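You operate a simulated robot arm through the tools that you are given. There is no shell and no other tool.

You run a simulated robot arm. Do the job below in one go: nothing can be reset, and whatever is moved stays where it is left.

TASK
Run the drum at speed 3 and brush till BLIND 1 shows 0.
Fine: lift the brush off again, then stop the drum.

It is judged by the outcome, as a careful person would: the job done as asked, and still so three seconds after it is handed in. It fails if anything else is knocked over, pushed out of place, dropped, spilled or broken.

THE ROBOT
A 6-joint arm with a two-finger gripper, fixed in place. Base frame: the origin is at the foot of the arm, x ahead of it, y to its left, z up. Units: mm, rad, N and s.
With the tool pointing down near the work surface it reaches from about 300 to 740 mm from the base axis. Its first joint turns from -2.897 to 2.897 rad. Payload 1.57 kg.
Tool frame: the origin (TCP) lies between the finger pads and is the grasp point; the fingertips stand 21 mm ahead of it; z points along the fingers, y is the line along which they close. Largest opening 70 mm; the body of the gripper starts 50 mm behind the TCP.
Orientation is that of the tool frame in the base frame, as a unit quaternion [w, x, y, z]. With the fingers straight down and closing along the base's y, the tool's x points along the base's -x, its y along +y and its z along -z.

THE INTERFACE
- The arm moves only by the tool step_arm. Its argument "targets" is a list of rows, each a list of 3 entries, a list of its own where there are three numbers: the turn, a rotation vector about the base's x, y, z in rad, then the shift along the base's x, y, z in mm, then the opening, from 0 (shut) to 1 (fully open). In form: [[[wx, wy, wz], [tx, ty, tz], jaw], ...]. A call has 1 to 20 rows; each row is the pose to reach, as a shift and turn from the pose commanded when the call began. A row lasts 0.2 s, in which the tool goes at most 50 mm and 0.15 rad; a call with a longer step from one row to the next is refused whole, and so is a gripper value outside its range. Where a pose cannot be reached the arm comes as near as it can. A force on the tool above 70 N (or 10 N above the force at the start of the call, whichever is more), or a blocked arm, ends the call early, and 0.2 s more pass. Each finger halts on what it meets, pressing with about 30 N; the grip force reading is that of the motor and also rises with nothing between the fingers. The clock runs only during rows and for 0.2 s after the last one: add rows that repeat a pose to give the fingers time. It gives the time, the measured TCP pose, the force on the tool (base axes), the opening and the grip force at its end, in the units of the frame above (readings bear some noise), with the torque about the TCP (base axes, N m) and any sound that the robot's microphone picked up, and new pictures: "views" is both (left out), scene, wrist or none.
- Cameras (640 x 400 px; columns grow to the right, rows downward): "scene" is fixed at [218.3, 502.4, 1661.6]; the picture's right is [-0.95, -0.31, 0.00], its down [-0.15, 0.46, -0.87] and it looks along [0.27, -0.83, -0.49] (base axes); focal length 314 px, centre (320, 200). "wrist" rides on the gripper at [79, 4, -81] in the tool frame; the picture's right is [-0.05, 1.00, 0.00], its down [-0.67, -0.04, -0.74] and it looks along [-0.74, -0.04, 0.67] (tool axes); focal length 256 px, centre (320, 200).
- pixel_to_xyz(camera, pixels): for up to 12 pixels [column, row] of the newest picture of that camera ("zoom" is the newest enlarged one), the place [x, y, z] in the base frame of the surface seen there, good to about 2 mm. The clock stands still meanwhile.
- inspect(camera, box): a new picture of the part [left, top, right, bottom] of that camera's present view, enlarged. The clock stands still meanwhile.
- job_done(): hands the job in; it is judged then, once.

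Leave the gripper open and the arm clear of the work at the hand-in unless told otherwise.

The tools are called after "Request:" by a JSON object that holds its "fn" and its "kwargs". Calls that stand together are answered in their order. step_arm: Moves the arm, as the interface text tells. Its arguments: {"type":"object","properties":{"targets":{"type":"array"},"views":{"type":"string","enum":["both","scene","wrist","none"]}},"required":["targets"]} The other tools are called the same way: pixel_to_xyz (camera, pixels) gives the place of the surface under pixels of a picture; inspect (camera, box) takes an enlarged picture of a part of a camera's view; job_done () hands the job in.

At the start:

```text
clock: 0.0
tool_pos: [298.5, -362.7, 1152.8]
tool_rot: [0.0, 0.0, 1.0, 0.0]
force: [0.7, 0.1, -0.2]
ft_torque: [-0.04, -0.02, 0.0]
gripper_width: 69.9
finger_force: 0.0
```

scene: 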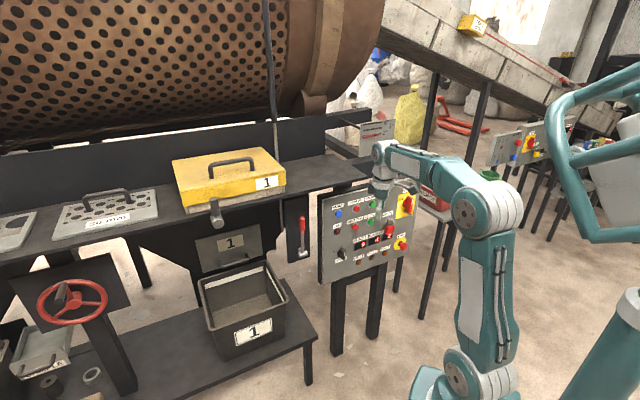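
wrist: 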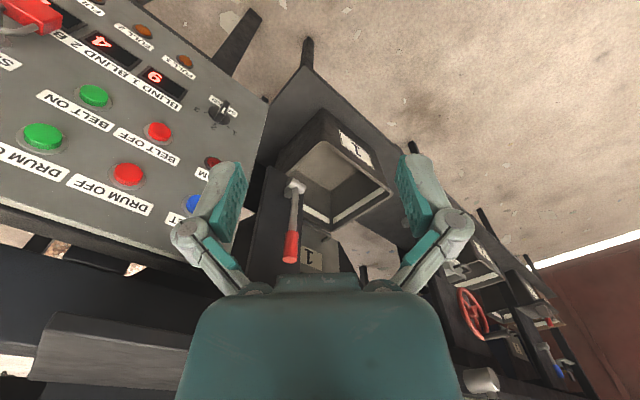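

I see a trommel drum, a control panel around scene pixel (365,235), a red lever at (303,240), a red hand wheel at (70,300), and covers and bins. I'll enlarge the panel and the other parts before anything moves.

Request:
{"fn": "inspect", "kwargs": {"camera": "scene", "box": [310, 180, 430, 290]}}

Request:
{"fn": "inspect", "kwargs": {"camera": "wrist", "box": [0, 0, 280, 230]}}

Request:
{"fn": "inspect", "kwargs": {"camera": "scene", "box": [0, 140, 320, 400]}}

Request:
{"fn": "inspect", "kwargs": {"camera": "scene", "box": [250, 90, 450, 220]}}

```text
3.64 times, centred on (370, 235) of scene
```

zoom: 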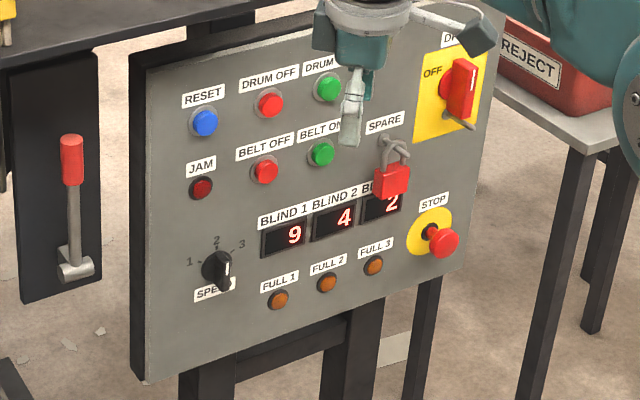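

```text
1.74 times, centred on (140, 115) of wrist
```

zoom: 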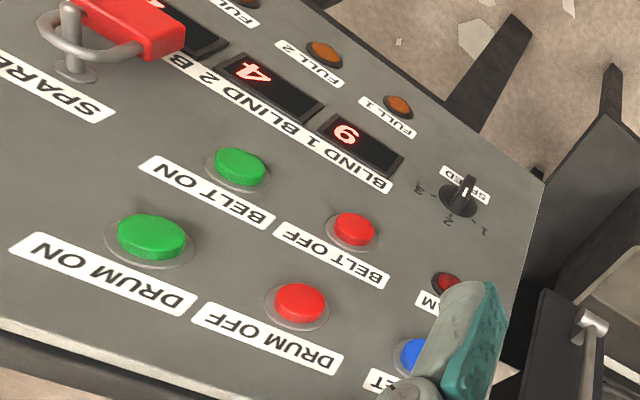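

```text
1.54 times, centred on (160, 270) of scene
```

zoom: 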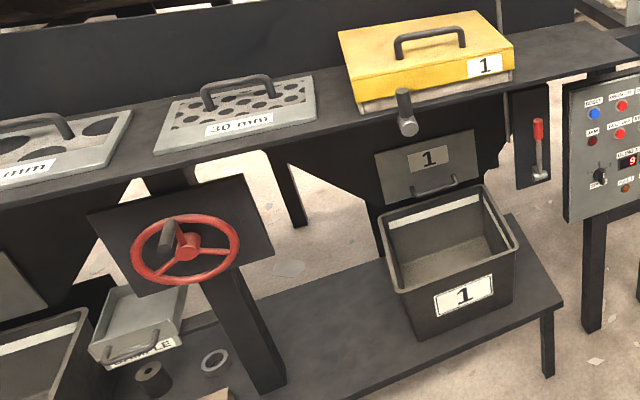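

```text
3.08 times, centred on (350, 155) of scene
```

zoom: 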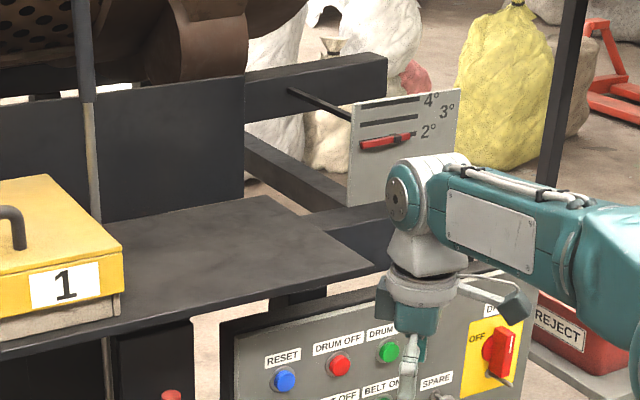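

Display BLIND 1 reads 9. The red lever beside the panel may be the brush lever, so I'll look at the lever, the rod above it, the disconnect switch and the speed knob in more detail.

Request:
{"fn": "inspect", "kwargs": {"camera": "scene", "box": [270, 170, 340, 290]}}

Request:
{"fn": "inspect", "kwargs": {"camera": "scene", "box": [220, 0, 400, 120]}}

Request:
{"fn": "inspect", "kwargs": {"camera": "scene", "box": [380, 180, 430, 215]}}

Request:
{"fn": "inspect", "kwargs": {"camera": "wrist", "box": [190, 80, 260, 130]}}

Request:
{"fn": "inspect", "kwargs": {"camera": "scene", "box": [470, 80, 640, 200]}}

Request:
{"fn": "inspect", "kwargs": {"camera": "wrist", "box": [230, 150, 480, 320]}}

```text
3.33 times, centred on (305, 230) of scene
```

zoom: 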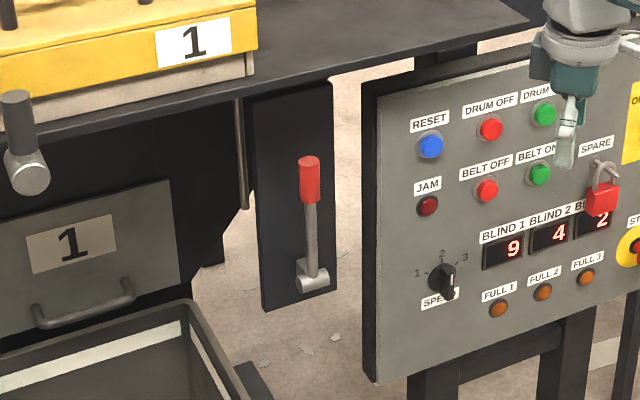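

```text
3.33 times, centred on (310, 60) of scene
```

zoom: 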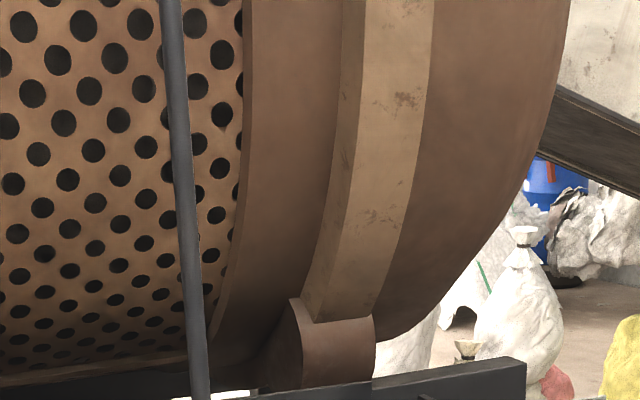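

```text
11.43 times, centred on (405, 198) of scene
```

zoom: 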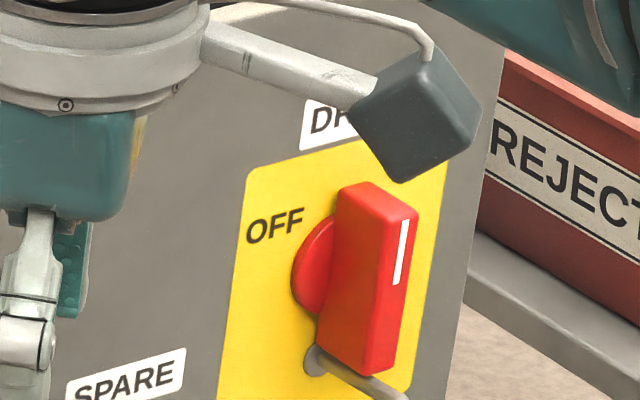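

```text
8.00 times, centred on (225, 105) of wrist
```

zoom: 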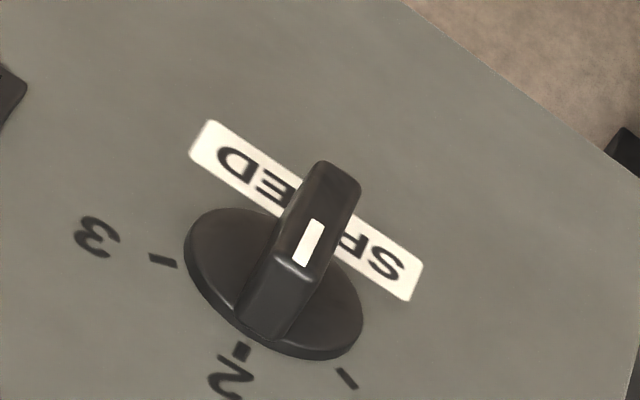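

```text
3.33 times, centred on (555, 140) of scene
```

zoom: 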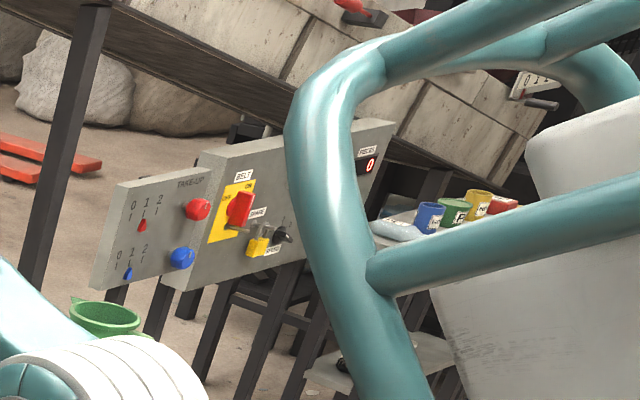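

```text
2.35 times, centred on (355, 235) of wrist
```

zoom: 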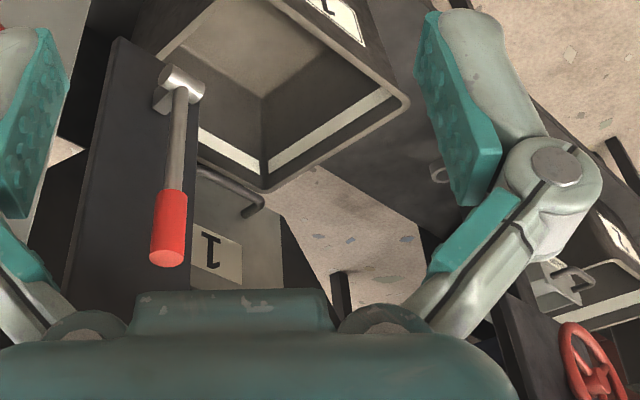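

The speed knob's white mark appears to be at 2. I'll measure positions across the panel, the lever, the rod and the surrounding structure.

Request:
{"fn": "pixel_to_xyz", "kwargs": {"camera": "scene", "pixels": [[348, 213], [360, 206], [372, 205], [351, 254], [395, 245], [404, 201], [303, 222], [304, 250], [330, 270], [268, 60], [275, 120], [340, 370]]}}

Request:
{"fn": "pixel_to_xyz", "kwargs": {"camera": "wrist", "pixels": [[43, 137], [127, 174], [94, 96], [158, 130], [228, 107], [216, 113], [235, 100], [291, 250], [296, 188], [110, 45], [155, 78], [210, 162]]}}

Request:
{"fn": "inspect", "kwargs": {"camera": "scene", "box": [200, 100, 340, 300]}}

Request:
{"fn": "inspect", "kwargs": {"camera": "scene", "box": [0, 0, 280, 170]}}

```text
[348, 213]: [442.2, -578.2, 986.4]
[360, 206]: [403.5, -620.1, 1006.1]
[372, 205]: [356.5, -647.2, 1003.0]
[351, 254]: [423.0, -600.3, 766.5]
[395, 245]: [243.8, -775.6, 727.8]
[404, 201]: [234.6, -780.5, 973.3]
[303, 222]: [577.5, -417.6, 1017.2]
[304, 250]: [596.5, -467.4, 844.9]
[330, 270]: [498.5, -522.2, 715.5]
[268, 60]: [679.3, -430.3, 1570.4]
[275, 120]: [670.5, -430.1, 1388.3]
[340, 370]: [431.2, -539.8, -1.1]
```

```text
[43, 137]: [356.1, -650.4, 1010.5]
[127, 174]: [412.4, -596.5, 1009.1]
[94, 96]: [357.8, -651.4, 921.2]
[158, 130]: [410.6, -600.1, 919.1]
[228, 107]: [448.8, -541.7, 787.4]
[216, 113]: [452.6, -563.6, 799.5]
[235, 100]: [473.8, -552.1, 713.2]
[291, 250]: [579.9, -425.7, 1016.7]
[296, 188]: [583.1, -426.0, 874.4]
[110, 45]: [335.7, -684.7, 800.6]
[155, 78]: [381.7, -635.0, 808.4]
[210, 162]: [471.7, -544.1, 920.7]
```

```text
2.00 times, centred on (270, 200) of scene
```

zoom: 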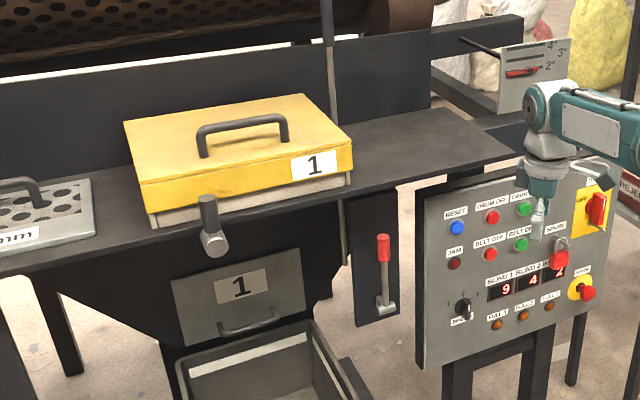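

```text
2.29 times, centred on (140, 85) of scene
```

zoom: 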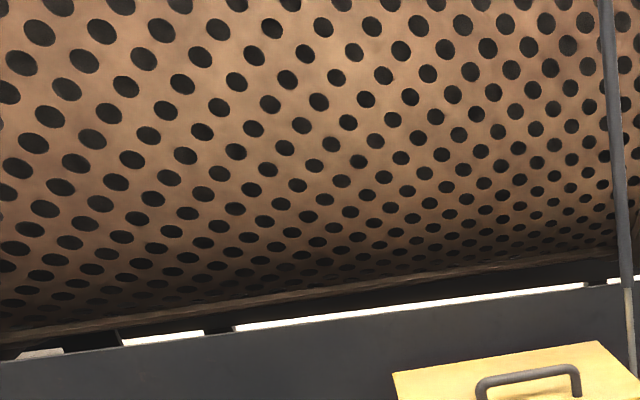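

The panel is vertical, facing the arm diagonally at roughly 45°, and the lever handle is near (578,-420,1017). I'll measure the table edge, the lever plate, the rod's lower end and the panel edges to plan collision-free approaches.

Request:
{"fn": "pixel_to_xyz", "kwargs": {"camera": "scene", "pixels": [[370, 178], [330, 186], [290, 196], [250, 206], [285, 182], [288, 205], [312, 195], [314, 258], [290, 265], [279, 152], [283, 225], [215, 215]]}}

Request:
{"fn": "pixel_to_xyz", "kwargs": {"camera": "scene", "pixels": [[322, 196], [322, 280], [418, 182], [405, 258], [270, 182], [207, 200], [307, 254], [300, 254], [370, 130], [344, 254], [341, 250], [363, 262]]}}

Request:
{"fn": "inspect", "kwargs": {"camera": "scene", "box": [285, 205, 325, 265]}}

Request:
{"fn": "inspect", "kwargs": {"camera": "wrist", "box": [250, 160, 350, 280]}}

```text
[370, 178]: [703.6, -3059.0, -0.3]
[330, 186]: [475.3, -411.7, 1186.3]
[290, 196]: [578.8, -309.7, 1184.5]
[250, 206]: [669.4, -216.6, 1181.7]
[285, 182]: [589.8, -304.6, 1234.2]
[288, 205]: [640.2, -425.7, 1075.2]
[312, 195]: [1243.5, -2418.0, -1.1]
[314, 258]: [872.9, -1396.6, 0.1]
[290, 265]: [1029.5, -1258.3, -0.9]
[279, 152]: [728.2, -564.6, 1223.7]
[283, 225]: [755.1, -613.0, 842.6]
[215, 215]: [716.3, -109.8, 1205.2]
```

```text
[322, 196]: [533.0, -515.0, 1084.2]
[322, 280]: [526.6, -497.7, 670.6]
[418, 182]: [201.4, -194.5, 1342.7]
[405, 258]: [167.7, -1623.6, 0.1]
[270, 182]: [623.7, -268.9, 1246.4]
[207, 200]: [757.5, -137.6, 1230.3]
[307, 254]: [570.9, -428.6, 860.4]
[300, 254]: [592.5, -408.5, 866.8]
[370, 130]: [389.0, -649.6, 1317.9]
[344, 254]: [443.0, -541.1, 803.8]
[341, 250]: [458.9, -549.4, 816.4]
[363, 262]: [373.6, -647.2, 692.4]
```

```text
6.67 times, centred on (305, 235) of scene
```

zoom: 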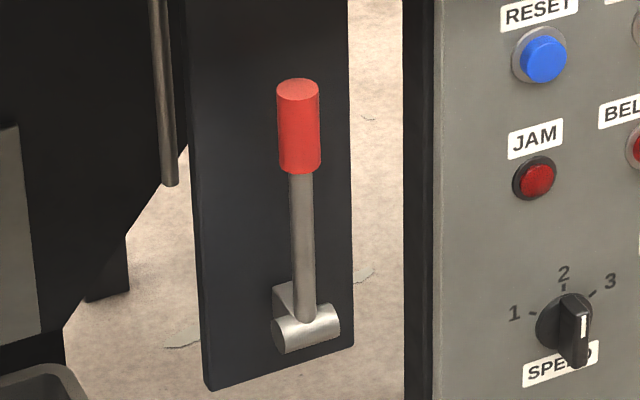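

```text
3.33 times, centred on (300, 220) of wrist
```

zoom: 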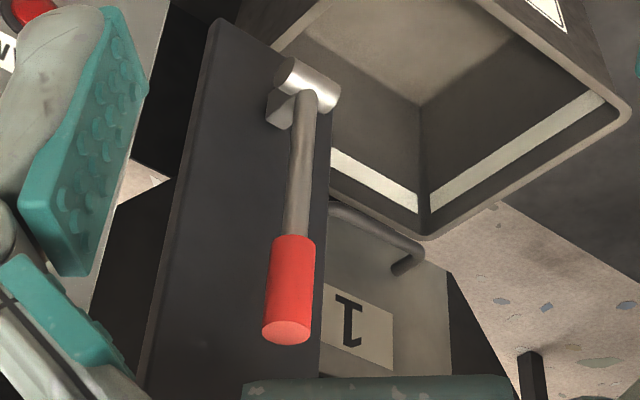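

The table edge (z≈1185) overhangs the panel by about 90 mm, so the panel has to be worked with the tool horizontal and below the table. The red lever pivots at z≈862 and stands upright. Before touching anything I'll turn the tool horizontal towards the machine, camera underneath, at a clear spot. That lets me look up at the drum and rod and find the brush.

Request:
{"fn": "step_arm", "kwargs": {"targets": [[[-0.0512, -0.1235, -0.0512], [2, -2, 8], 1], [[-0.1023, -0.247, -0.1023], [4, -4, 16], 1], [[-0.1535, -0.3706, -0.1535], [6, -6, 24], 1], [[-0.2046, -0.4941, -0.2046], [8, -8, 32], 1], [[-0.2558, -0.6176, -0.2558], [10, -10, 40], 1], [[-0.307, -0.7411, -0.307], [12, -12, 48], 1]]}}

```text
clock: 1.4
tool_pos: [310.1, -375.1, 1202.8]
tool_rot: [0.36, 0.149, 0.909, -0.149]
force: [-0.2, 0.9, 0.3]
ft_torque: [-0.01, 0.01, -0.02]
gripper_width: 69.8
finger_force: 0.0
```

scene: 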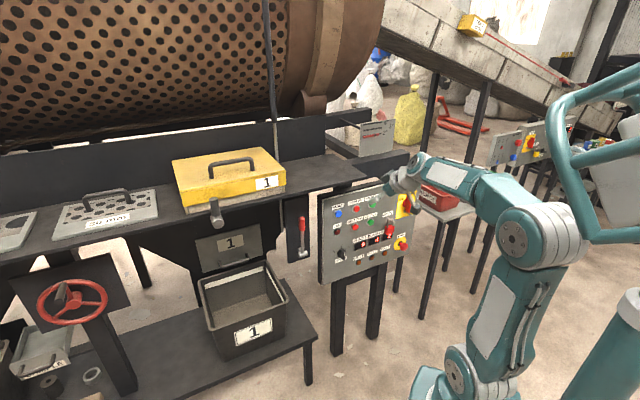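
wrist: 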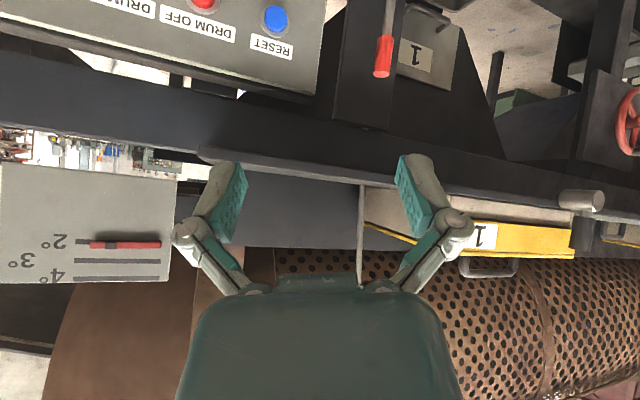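

The arm tracked well. The wrist picture is upside down because the camera is underneath, and the drum now shows at its bottom. I'll continue the same turn to look further up.

Request:
{"fn": "step_arm", "kwargs": {"targets": [[[-0.0512, -0.1235, -0.0512], [-2, 2, 8], 1], [[-0.1023, -0.247, -0.1023], [-4, 4, 16], 1], [[-0.1535, -0.3706, -0.1535], [-6, 6, 24], 1], [[-0.2046, -0.4941, -0.2046], [-8, 8, 32], 1], [[-0.2558, -0.6176, -0.2558], [-10, 10, 40], 1], [[-0.307, -0.7411, -0.307], [-12, 12, 48], 1]]}}

```text
clock: 2.8
tool_pos: [297.9, -360.6, 1249.6]
tool_rot: [0.654, 0.272, 0.653, -0.27]
force: [0.2, -0.4, -0.5]
ft_torque: [0.01, -0.01, -0.01]
gripper_width: 69.9
finger_force: 0.1
```

scene: 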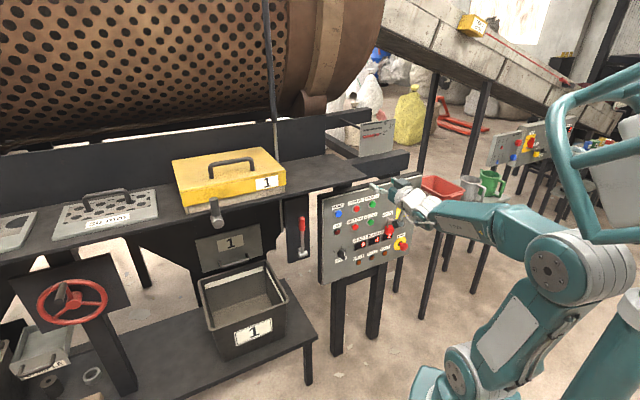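
wrist: 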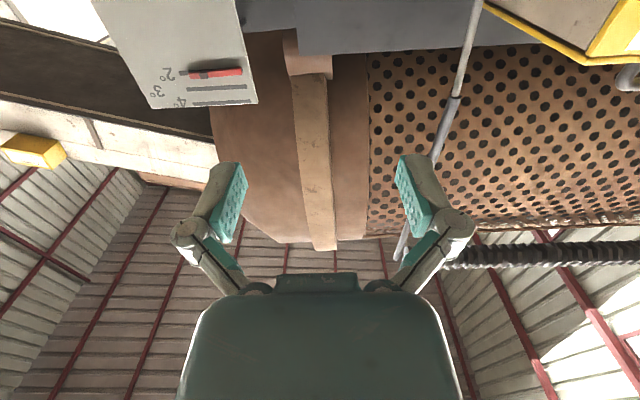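

A dark ribbed roller shows at wrist (460–640, 255), held by the rod. It looks like the brush above the drum, so I'll enlarge it.

Request:
{"fn": "inspect", "kwargs": {"camera": "wrist", "box": [380, 0, 640, 300]}}

Request:
{"fn": "pixel_to_xyz", "kwargs": {"camera": "wrist", "pixels": [[500, 257], [600, 253], [400, 255], [440, 130], [470, 30], [560, 222], [600, 215], [480, 235]]}}

Request:
{"fn": "inspect", "kwargs": {"camera": "scene", "box": [370, 170, 430, 225]}}

```text
1.33 times, centred on (510, 150) of wrist
```

zoom: 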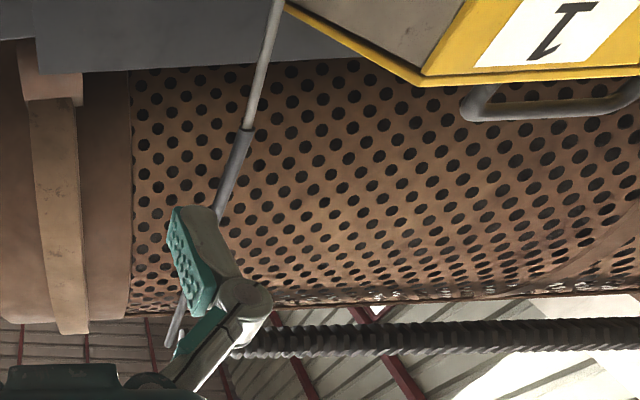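

```text
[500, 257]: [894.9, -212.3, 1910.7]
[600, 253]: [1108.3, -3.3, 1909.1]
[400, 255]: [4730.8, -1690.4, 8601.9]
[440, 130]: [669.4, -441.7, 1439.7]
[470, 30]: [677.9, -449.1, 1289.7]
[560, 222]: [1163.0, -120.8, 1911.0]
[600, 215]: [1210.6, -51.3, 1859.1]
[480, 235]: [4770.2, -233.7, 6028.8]
```

```text
7.27 times, centred on (400, 198) of scene
```

zoom: 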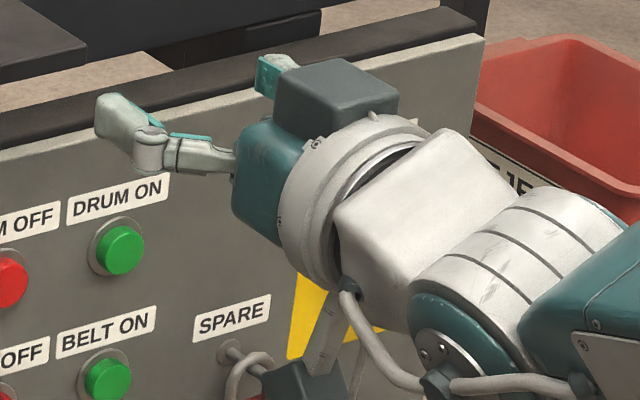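

The brush is lifted clear of the drum: there is a visible gap between it and the drum, and its rod runs down to the lever. So lever up means brush off, and lever down should press it on. Next I'll lower the horizontal tool in open space to the height of the SPEED knob (z≈800), staying back from the panel.

Request:
{"fn": "step_arm", "kwargs": {"targets": [[[0, 0, 0], [3, -4, -38], 1], [[0, 0, 0], [6, -8, -76], 1], [[0, 0, 0], [9, -12, -114], 1], [[0, 0, 0], [12, -16, -152], 1], [[0, 0, 0], [15, -20, -190], 1], [[0, 0, 0], [18, -24, -228], 1], [[0, 0, 0], [21, -28, -266], 1], [[0, 0, 0], [24, -32, -304], 0.6], [[0, 0, 0], [27, -36, -342], 0.6], [[0, 0, 0], [30, -40, -380], 0.6], [[0, 0, 0], [35, -50, -420], 0.6], [[0, 0, 0], [40, -60, -450], 0.6]]}}

```text
clock: 5.4
tool_pos: [345.6, -464.3, 817.2]
tool_rot: [0.666, 0.305, 0.642, -0.226]
force: [0.6, -0.3, 0.0]
ft_torque: [0.05, -0.02, -0.04]
gripper_width: 41.9
finger_force: 0.2
out of reach, approached as far as the arm can: row 5, 6, 7, 8, 9, 10, 11, 12
```

scene: 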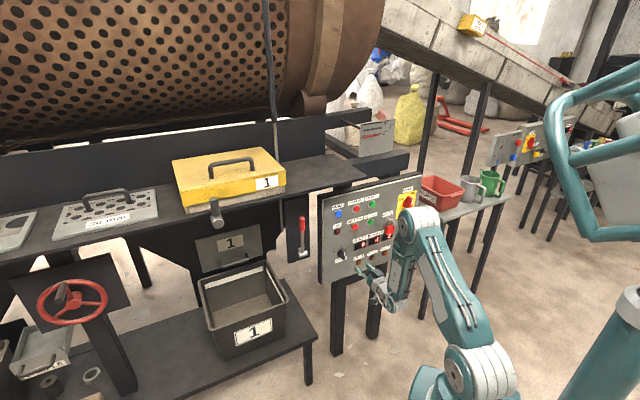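
wrist: 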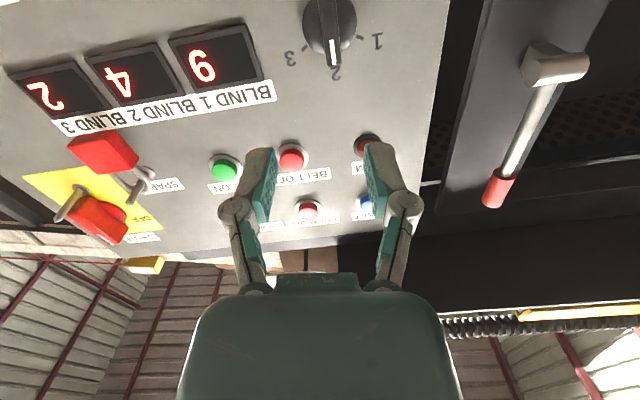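

The knob's white mark points at 2. The last rows were too close to the base to reach with a level tool, so the arm stopped at about (346,-464,817) with a slight tilt and no contact. I'll measure the knob and panel items from this view.

Request:
{"fn": "pixel_to_xyz", "kwargs": {"camera": "wrist", "pixels": [[333, 40], [333, 62], [318, 20], [350, 20], [400, 30], [260, 20], [290, 155], [225, 170], [307, 210], [420, 120], [336, 75], [300, 60]]}}

Request:
{"fn": "inspect", "kwargs": {"camera": "wrist", "box": [260, 0, 420, 100]}}

Request:
{"fn": "inspect", "kwargs": {"camera": "wrist", "box": [180, 130, 420, 250]}}

```text
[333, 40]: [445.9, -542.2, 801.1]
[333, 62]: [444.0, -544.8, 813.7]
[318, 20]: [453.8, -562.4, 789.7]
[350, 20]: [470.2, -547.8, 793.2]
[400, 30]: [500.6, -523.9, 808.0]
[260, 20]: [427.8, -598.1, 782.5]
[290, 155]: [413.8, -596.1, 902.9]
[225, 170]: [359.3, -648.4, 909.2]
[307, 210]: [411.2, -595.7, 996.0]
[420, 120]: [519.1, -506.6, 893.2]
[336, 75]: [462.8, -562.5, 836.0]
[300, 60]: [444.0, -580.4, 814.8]
```

```text
4.00 times, centred on (340, 50) of wrist
```

zoom: 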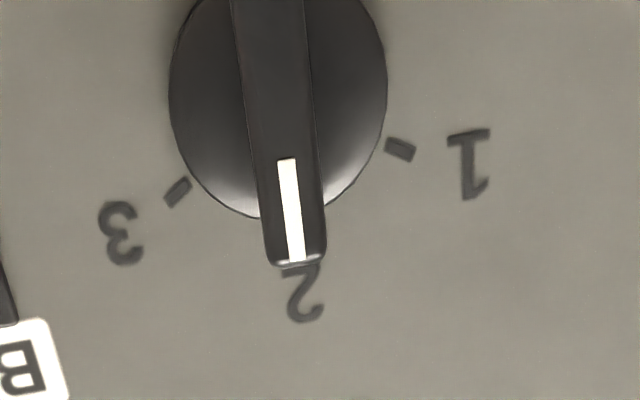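

```text
2.67 times, centred on (300, 190) of wrist
```

zoom: 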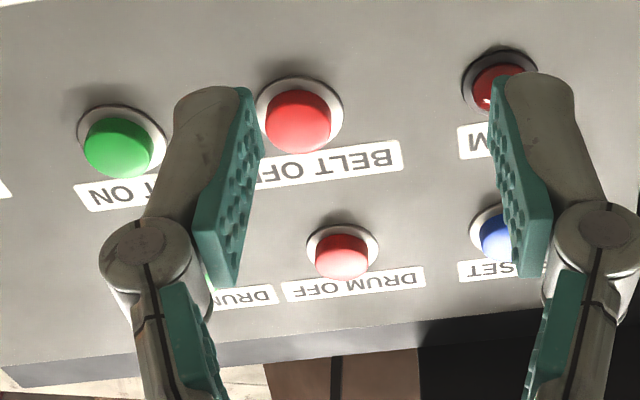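

Panel face is flat and vertical at 45°, and the knob bar stands about 26 mm proud of it, centred near (445,-543,~795). I'll take a closer look at the knob in the scene view to find its centre and its lower end.

Request:
{"fn": "inspect", "kwargs": {"camera": "scene", "box": [325, 235, 365, 270]}}

```text
11.43 times, centred on (345, 252) of scene
```

zoom: 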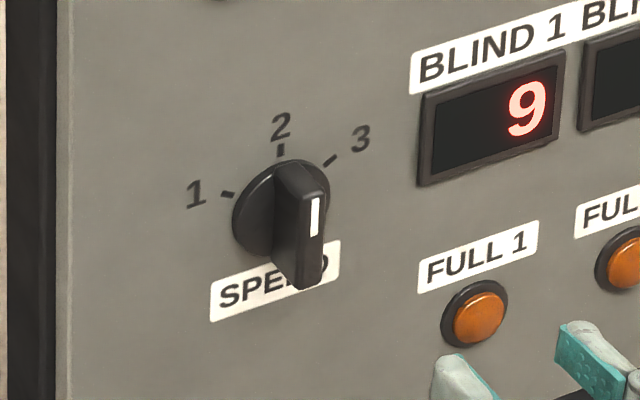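

Request:
{"fn": "pixel_to_xyz", "kwargs": {"camera": "zoom", "pixels": [[314, 202], [314, 228], [312, 262], [308, 283], [300, 175], [235, 215], [327, 180], [227, 194], [280, 150], [331, 160], [475, 312], [490, 120]]}}

```text
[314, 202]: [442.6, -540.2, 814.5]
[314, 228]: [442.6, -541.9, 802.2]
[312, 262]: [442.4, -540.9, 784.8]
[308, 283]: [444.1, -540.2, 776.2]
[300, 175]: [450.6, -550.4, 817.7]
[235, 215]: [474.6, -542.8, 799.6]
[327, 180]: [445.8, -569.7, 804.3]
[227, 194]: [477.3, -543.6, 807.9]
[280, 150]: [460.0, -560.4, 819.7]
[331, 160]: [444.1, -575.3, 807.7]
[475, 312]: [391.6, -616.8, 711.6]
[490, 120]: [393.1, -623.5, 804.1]
```

The knob bar is centred at about (442.5,-541,796). The tick marks put 2 and 3 about 60° apart, clockwise from the front. I'll send a short "hold" to learn what pose the arm now counts as commanded, since the last one was clipped.

Request:
{"fn": "step_arm", "kwargs": {"targets": [[[0, 0, 0], [7, -7, 0], 0.6]], "views": "none"}}

```text
clock: 5.8
tool_pos: [353.1, -471.3, 817.5]
tool_rot: [0.666, 0.304, 0.642, -0.225]
force: [-0.5, -0.3, -0.3]
ft_torque: [0.01, 0.02, -0.02]
gripper_width: 42.2
finger_force: 0.2
```

The arm continues from its actual pose. Now I'll level the tool square to the panel and move to a stand-off about 35 mm in front of the knob, at z=796.

Request:
{"fn": "step_arm", "kwargs": {"targets": [[[-0.0452, 0.0372, -0.0083], [17, -10, -7], 0.6], [[-0.0903, 0.0743, -0.0166], [34, -20, -14], 0.6], [[-0.0903, 0.0743, -0.0166], [50.2, -30.5, -21.5], 0.6], [[-0.0903, 0.0743, -0.0166], [50.2, -30.5, -21.5], 0.6]]}}

```text
clock: 6.8
tool_pos: [393.1, -532.2, 809.5]
tool_rot: [0.662, 0.285, 0.649, -0.243]
force: [0.1, 0.4, 0.4]
ft_torque: [0.03, 0.02, 0.02]
gripper_width: 42.0
finger_force: 0.1
out of reach, approached as far as the arm can: row 1, 2, 3, 4
```

scene: 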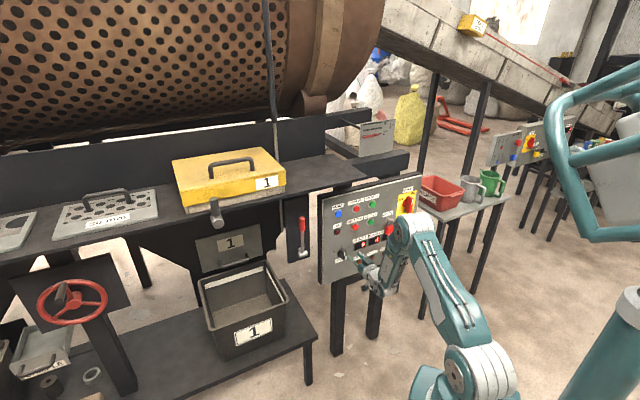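
wrist: 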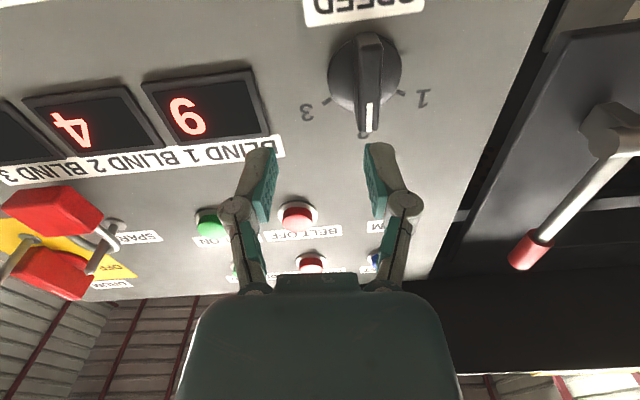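

The arm clipped again, because this spot is too close in for a level tool. It is now at (393,-532,810), still clear of the knob. A pose slightly further out may be in range, so I'll go to 665 mm along the panel normal, straight in front of the knob.

Request:
{"fn": "step_arm", "kwargs": {"targets": [[[-0.024, 0.02, -0.01], [14, 6.4, -7], 0.6], [[-0.048, 0.04, -0.019], [27.9, 12.8, -13.5], 0.6], [[-0.048, 0.04, -0.019], [27.9, 12.8, -13.5], 0.6]]}}

```text
clock: 7.6
tool_pos: [411.1, -549.2, 804.0]
tool_rot: [0.661, 0.278, 0.652, -0.245]
force: [-0.2, -1.3, 0.1]
ft_torque: [-0.01, 0.0, -0.04]
gripper_width: 42.1
finger_force: 0.0
out of reach, approached as far as the arm can: row 1, 2, 3
```

scene: 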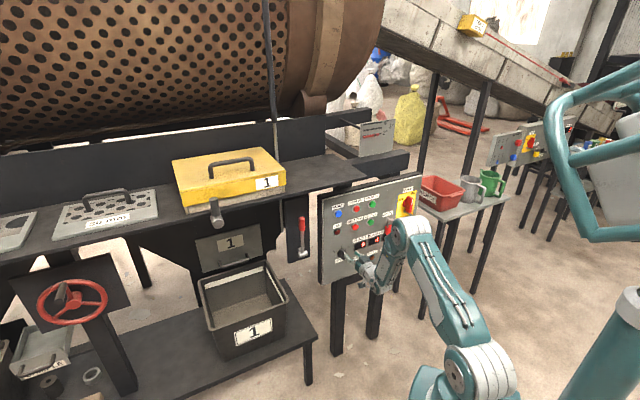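
wrist: 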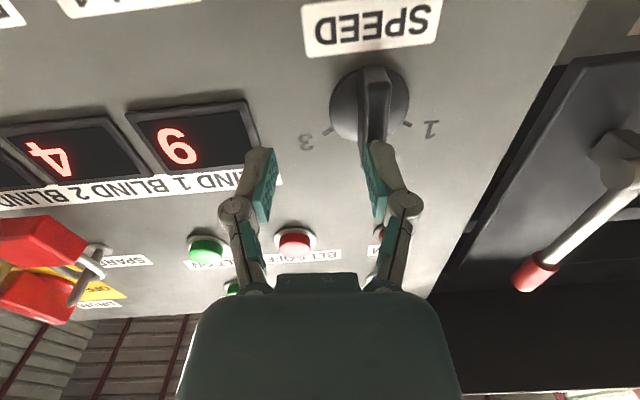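

The TCP is now at about (411,-549,804), 28 mm off to the side of the knob, and the fingertips are about level with its front face. The solver keeps the arm azimuth near -53°. I'll back straight off for safety and measure the arm's links in the scene view to understand the limit.

Request:
{"fn": "step_arm", "kwargs": {"targets": [[[0, 0, 0], [-10, 10, 0], 0.6], [[0, 0, 0], [-18, 18, 0], 0.6]]}}

Request:
{"fn": "pixel_to_xyz", "kwargs": {"camera": "scene", "pixels": [[410, 228], [395, 235], [385, 265], [378, 285], [425, 250], [440, 280], [460, 330], [465, 370], [490, 365], [425, 390], [410, 270], [365, 265]]}}

Request:
{"fn": "inspect", "kwargs": {"camera": "scene", "box": [330, 200, 540, 400]}}

```text
clock: 8.2
tool_pos: [390.5, -533.0, 806.4]
tool_rot: [0.663, 0.281, 0.651, -0.24]
force: [-0.4, 0.5, -0.5]
ft_torque: [0.0, 0.0, 0.0]
gripper_width: 41.9
finger_force: 0.1
out of reach, approached as far as the arm can: row 2
```

scene: 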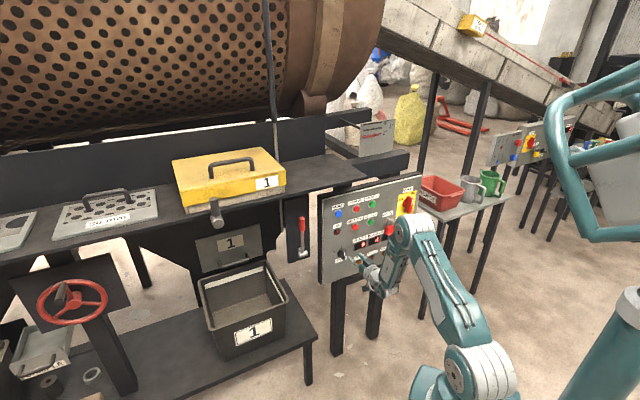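
wrist: 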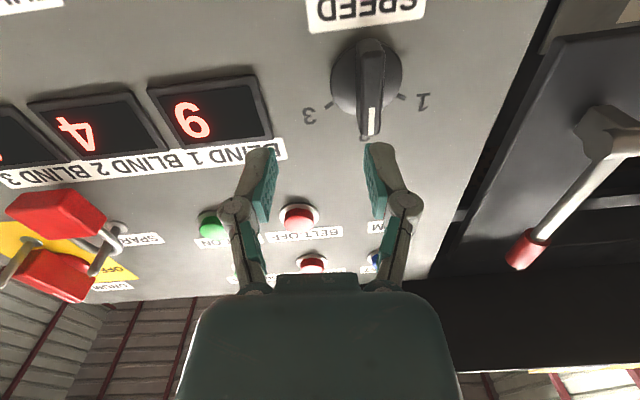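

```text
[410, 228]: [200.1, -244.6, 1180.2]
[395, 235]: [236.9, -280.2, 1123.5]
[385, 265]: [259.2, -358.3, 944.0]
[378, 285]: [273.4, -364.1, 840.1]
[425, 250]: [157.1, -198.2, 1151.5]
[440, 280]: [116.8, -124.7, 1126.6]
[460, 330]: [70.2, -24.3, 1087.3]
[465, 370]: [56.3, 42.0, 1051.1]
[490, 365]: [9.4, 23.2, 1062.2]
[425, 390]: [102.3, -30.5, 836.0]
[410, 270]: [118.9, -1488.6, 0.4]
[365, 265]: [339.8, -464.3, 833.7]
```

```text
2.00 times, centred on (435, 300) of scene
```

zoom: 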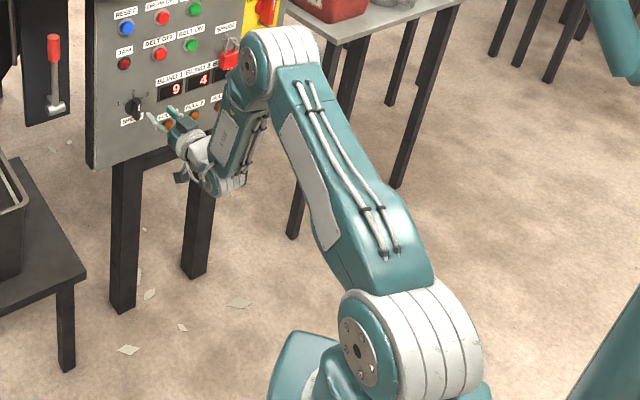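

Shoulder is near z≈1040 and the elbow is up. The clipping may come from a wrist joint limit. I'm in free space, so I'll test small moves: first a small roll about the tool axis, clockwise, as needed for the knob.

Request:
{"fn": "step_arm", "kwargs": {"targets": [[[0.07, -0.07, 0], [0, 0, 0], 0.6], [[0.07, -0.07, 0], [0, 0, 0], 0.6]], "views": "none"}}

```text
clock: 8.8
tool_pos: [391.1, -532.5, 806.9]
tool_rot: [0.674, 0.31, 0.637, -0.212]
force: [-0.9, -0.1, 0.2]
ft_torque: [0.02, 0.02, 0.02]
gripper_width: 42.2
finger_force: 0.0
```

Clockwise roll is free, so the last joint was at its limit only in the other direction. I'll keep this 8° roll, correct the yaw, and centre on the knob at a stand-off with the fingertips about 12 mm in front of it.

Request:
{"fn": "step_arm", "kwargs": {"targets": [[[0, 0, -0.014], [14, 8, -5], 0.6], [[0, 0, -0.028], [27.8, 15.2, -10.9], 0.6], [[0, 0, -0.028], [27.8, 15.2, -10.9], 0.6]]}}

```text
clock: 9.6
tool_pos: [396.3, -535.0, 797.7]
tool_rot: [0.672, 0.311, 0.637, -0.214]
force: [-0.2, 0.4, 0.1]
ft_torque: [0.02, 0.0, 0.0]
gripper_width: 41.9
finger_force: 0.1
out of reach, approached as far as the arm can: row 1, 2, 3
```

scene: 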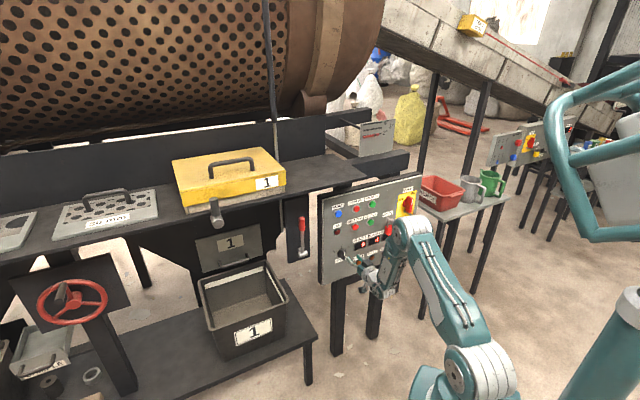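
wrist: 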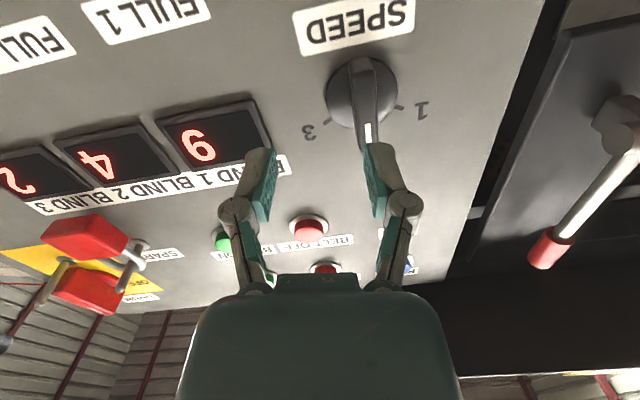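

Still pinned about 28 mm to the side. I think the wrist took a flipped branch when the tool passed in line with the forearm, so a forearm-roll limit keeps the tool yaw at least ~15° off the arm's plane. I don't need exact squareness, so I'll yaw the tool about 5° towards the panel's left, which should let it centre on the knob.

Request:
{"fn": "step_arm", "kwargs": {"targets": [[[0, 0, 0.04], [5, 4, 0], 0.6], [[0, 0, 0.077], [12, 10, -1], 0.6], [[0, 0, 0.077], [19.6, 15.9, -1.7], 0.6], [[0, 0, 0.077], [19.6, 15.9, -1.7], 0.6]]}}

```text
clock: 10.6
tool_pos: [417.4, -516.0, 795.0]
tool_rot: [0.678, 0.295, 0.644, -0.197]
force: [-0.2, -0.1, -0.3]
ft_torque: [-0.01, 0.0, 0.0]
gripper_width: 41.8
finger_force: 0.0
```

scene: 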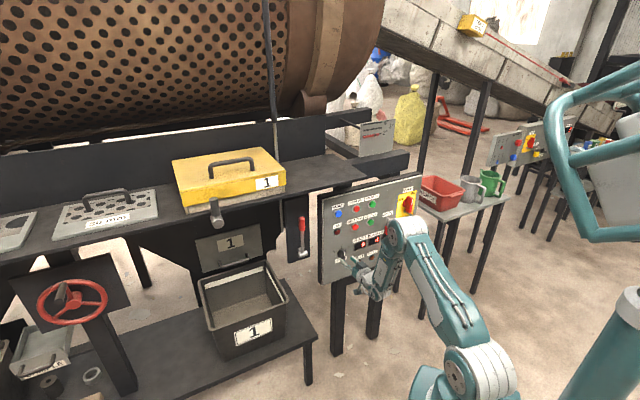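
wrist: 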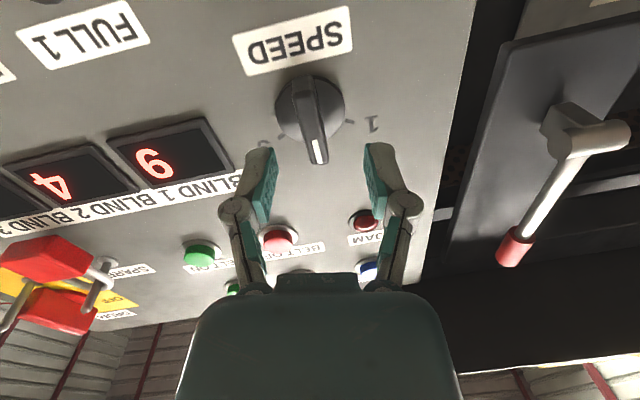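

Centred now: TCP (417,-516,795), knob straight ahead between the fingers. I'll advance about 33 mm straight along the panel normal so the fingers straddle the bar, still open.

Request:
{"fn": "step_arm", "kwargs": {"targets": [[[0, 0, 0], [8, -8, 0.5], 0.6], [[0, 0, 0], [16, -16, 1], 0.6], [[0, 0, 0], [23.4, -23.2, 1], 0.6], [[0, 0, 0], [23.4, -23.2, 1], 0.6]]}}

```text
clock: 11.6
tool_pos: [442.4, -538.6, 797.0]
tool_rot: [0.678, 0.294, 0.644, -0.196]
force: [-0.5, -0.5, -0.2]
ft_torque: [0.01, 0.01, 0.02]
gripper_width: 42.2
finger_force: 0.0
```

scene: 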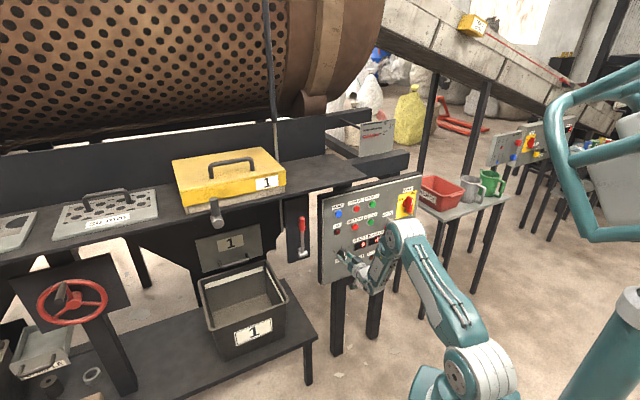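
wrist: 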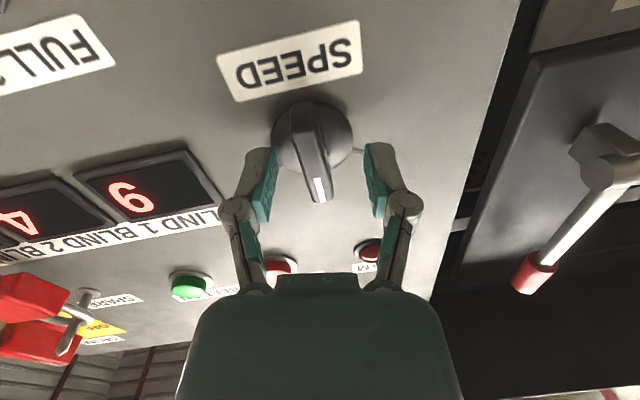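

The bar sits between the open fingers. I'll close on it and watch the grip and the forces.

Request:
{"fn": "step_arm", "kwargs": {"targets": [[[0, 0, 0], [0, 0, 0], 0.3], [[0, 0, 0], [0, 0, 0], 0], [[0, 0, 0], [0, 0, 0], 0]]}}

```text
clock: 12.4
tool_pos: [440.9, -540.9, 797.1]
tool_rot: [0.678, 0.297, 0.643, -0.197]
force: [-13.3, -10.5, -2.9]
ft_torque: [0.03, 0.03, -0.68]
gripper_width: 12.3
finger_force: 32.1
```

scene: 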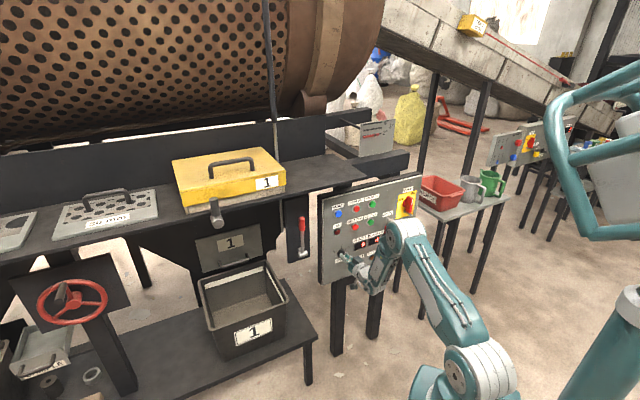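
wrist: 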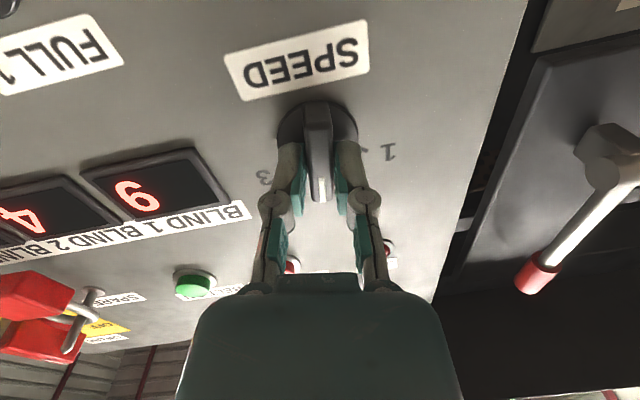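

The bar is gripped (12.3 mm), with a sideways force of about 17 N from a small centring offset. I'll take out 2 mm of that and turn clockwise about the tool axis in small steps towards 3.

Request:
{"fn": "step_arm", "kwargs": {"targets": [[[0, 0, 0], [-1.5, -1.5, 0], 0], [[0.08, -0.069, 0], [-1.5, -1.5, 0], 0], [[0.16, -0.138, 0], [-1.5, -1.5, 0], 0], [[0.24, -0.207, 0], [-1.5, -1.5, 0], 0], [[0.32, -0.276, 0], [-1.5, -1.5, 0], 0], [[0.4, -0.346, 0], [-1.5, -1.5, 0], 0]]}}

```text
clock: 13.8
tool_pos: [438.7, -541.8, 797.4]
tool_rot: [0.705, 0.455, 0.544, -0.013]
force: [-28.5, -1.8, -14.9]
ft_torque: [-0.17, -0.05, -1.12]
gripper_width: 12.3
finger_force: 32.2
```

scene: 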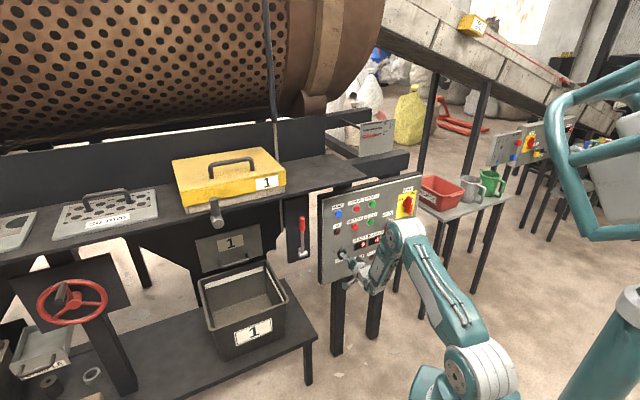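
wrist: 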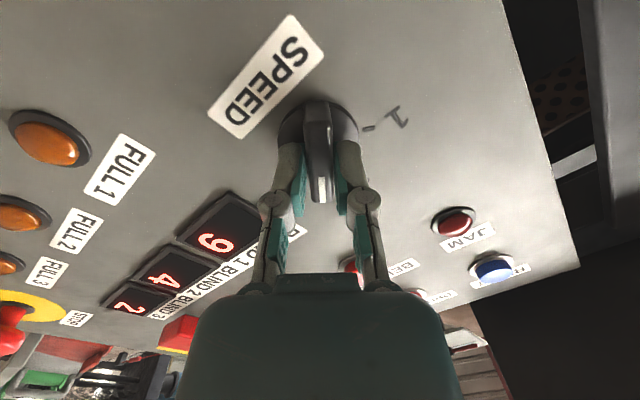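

The knob is following: its mark has left 2 and the label has rotated in view. The force is about 32 N from the 5° misalignment, so I'll relieve it by a couple of mm and turn on towards 3.

Request:
{"fn": "step_arm", "kwargs": {"targets": [[[0, 0, 0], [-2.4, 0.4, -1], 0], [[0.08, -0.069, 0], [-2.4, 0.4, -1], 0], [[0.16, -0.138, 0], [-2.4, 0.4, -1], 0], [[0.24, -0.207, 0], [-2.4, 0.4, -1], 0], [[0.32, -0.276, 0], [-2.4, 0.4, -1], 0], [[0.36, -0.311, 0], [-2.4, 0.4, -1], 0]]}}

```text
clock: 15.2
tool_pos: [438.6, -542.8, 795.2]
tool_rot: [0.689, 0.568, 0.422, 0.155]
force: [1.2, -22.9, -25.4]
ft_torque: [-0.27, 0.69, -0.8]
gripper_width: 13.8
finger_force: 32.0
```

scene: 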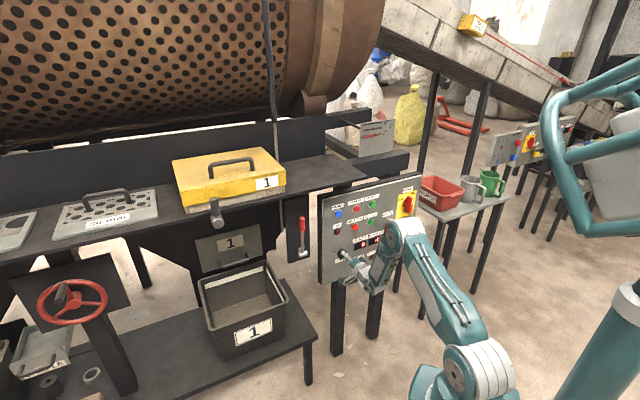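
wrist: 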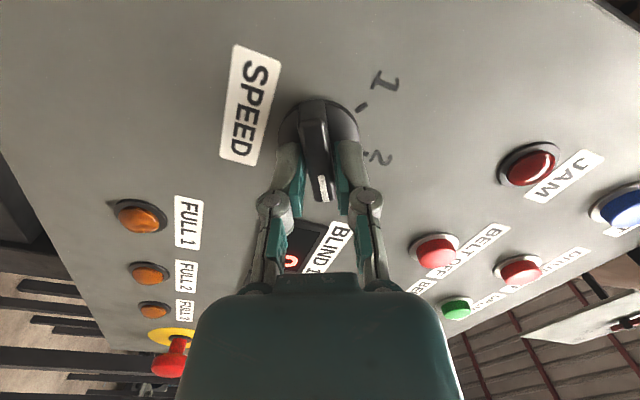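

The tool has rolled about 66° and the bar has begun to resist (13.8 mm), so the knob is probably at 3. I'll open the fingers, back straight off and check.

Request:
{"fn": "step_arm", "kwargs": {"targets": [[[0, 0, 0], [0, 0, 0], 0.5], [[0, 0, 0], [0, 0, 0], 0.5], [[0, 0, 0], [-8, 8, 0], 0.5], [[0, 0, 0], [-18, 18, 0], 0.5], [[0, 0, 0], [-30, 30, 0], 0.5]]}}

Request:
{"fn": "inspect", "kwargs": {"camera": "scene", "box": [310, 190, 430, 290]}}

Request:
{"fn": "inspect", "kwargs": {"camera": "wrist", "box": [230, 60, 430, 220]}}

```text
clock: 16.4
tool_pos: [409.4, -509.1, 798.9]
tool_rot: [0.691, 0.566, 0.422, 0.154]
force: [0.3, -0.4, -0.6]
ft_torque: [0.0, 0.0, -0.04]
gripper_width: 34.9
finger_force: 0.0
```

scene: 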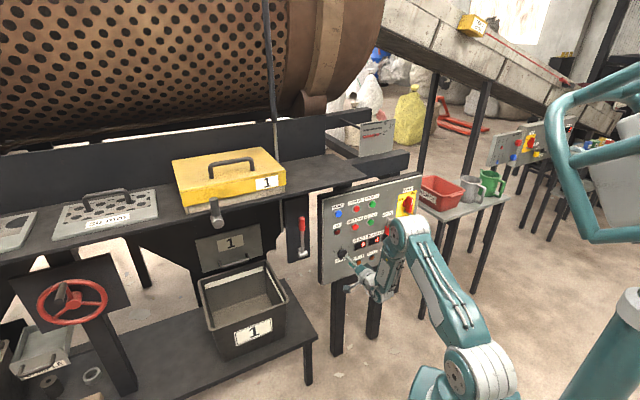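
wrist: 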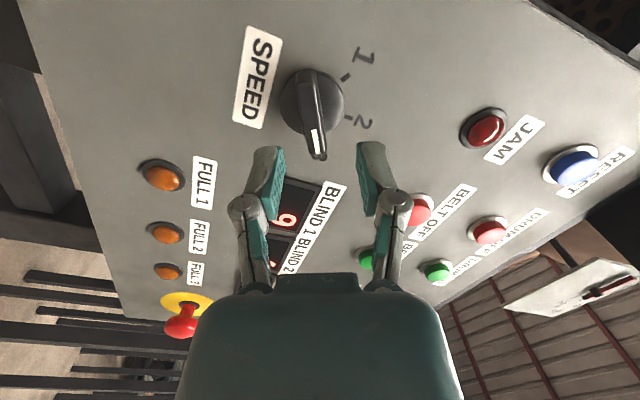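

```text
4.00 times, centred on (370, 240) of scene
```

zoom: 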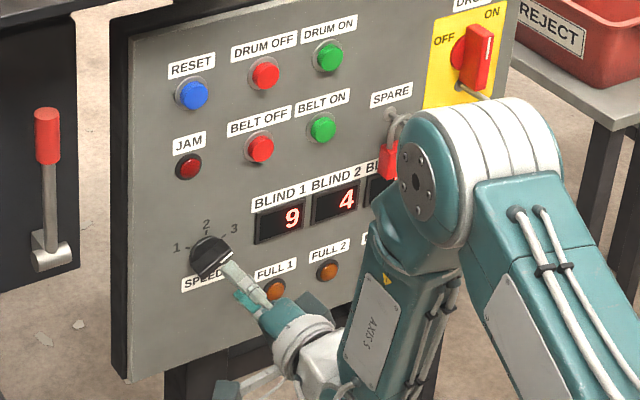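

```text
2.50 times, centred on (330, 140) of wrist
```

zoom: 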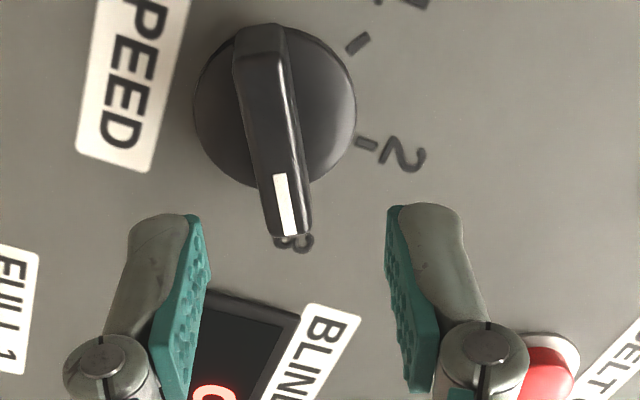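

The mark points at 3. DRUM ON is the green button at about (356,-650,1005). I'll shut the fingers and move to a stand-off in front of it, keeping the tips at least 25 mm clear of the panel's parts on the way.

Request:
{"fn": "step_arm", "kwargs": {"targets": [[[0, 0, 0], [-12, -8, 30], 0], [[0, 0, 0], [-27, -26, 65], 0], [[0, 0, 0], [-45, -48, 103], 0], [[0, 0, 0], [-62, -70, 141], 0], [[0, 0, 0], [-78, -90, 176], 0], [[0, 0, 0], [-90.5, -105.4, 206], 0], [[0, 0, 0], [-90.5, -105.4, 206], 0]]}}

```text
clock: 18.0
tool_pos: [313.8, -615.2, 1004.0]
tool_rot: [0.689, 0.568, 0.422, 0.155]
force: [0.0, 1.6, -0.6]
ft_torque: [0.02, 0.0, -0.03]
gripper_width: 0.1
finger_force: 28.6
```

scene: 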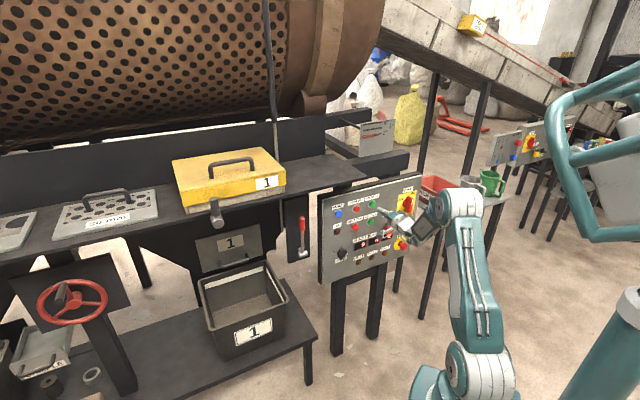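
wrist: 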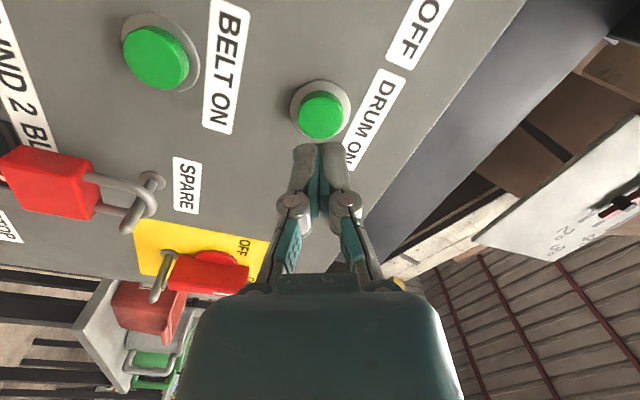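

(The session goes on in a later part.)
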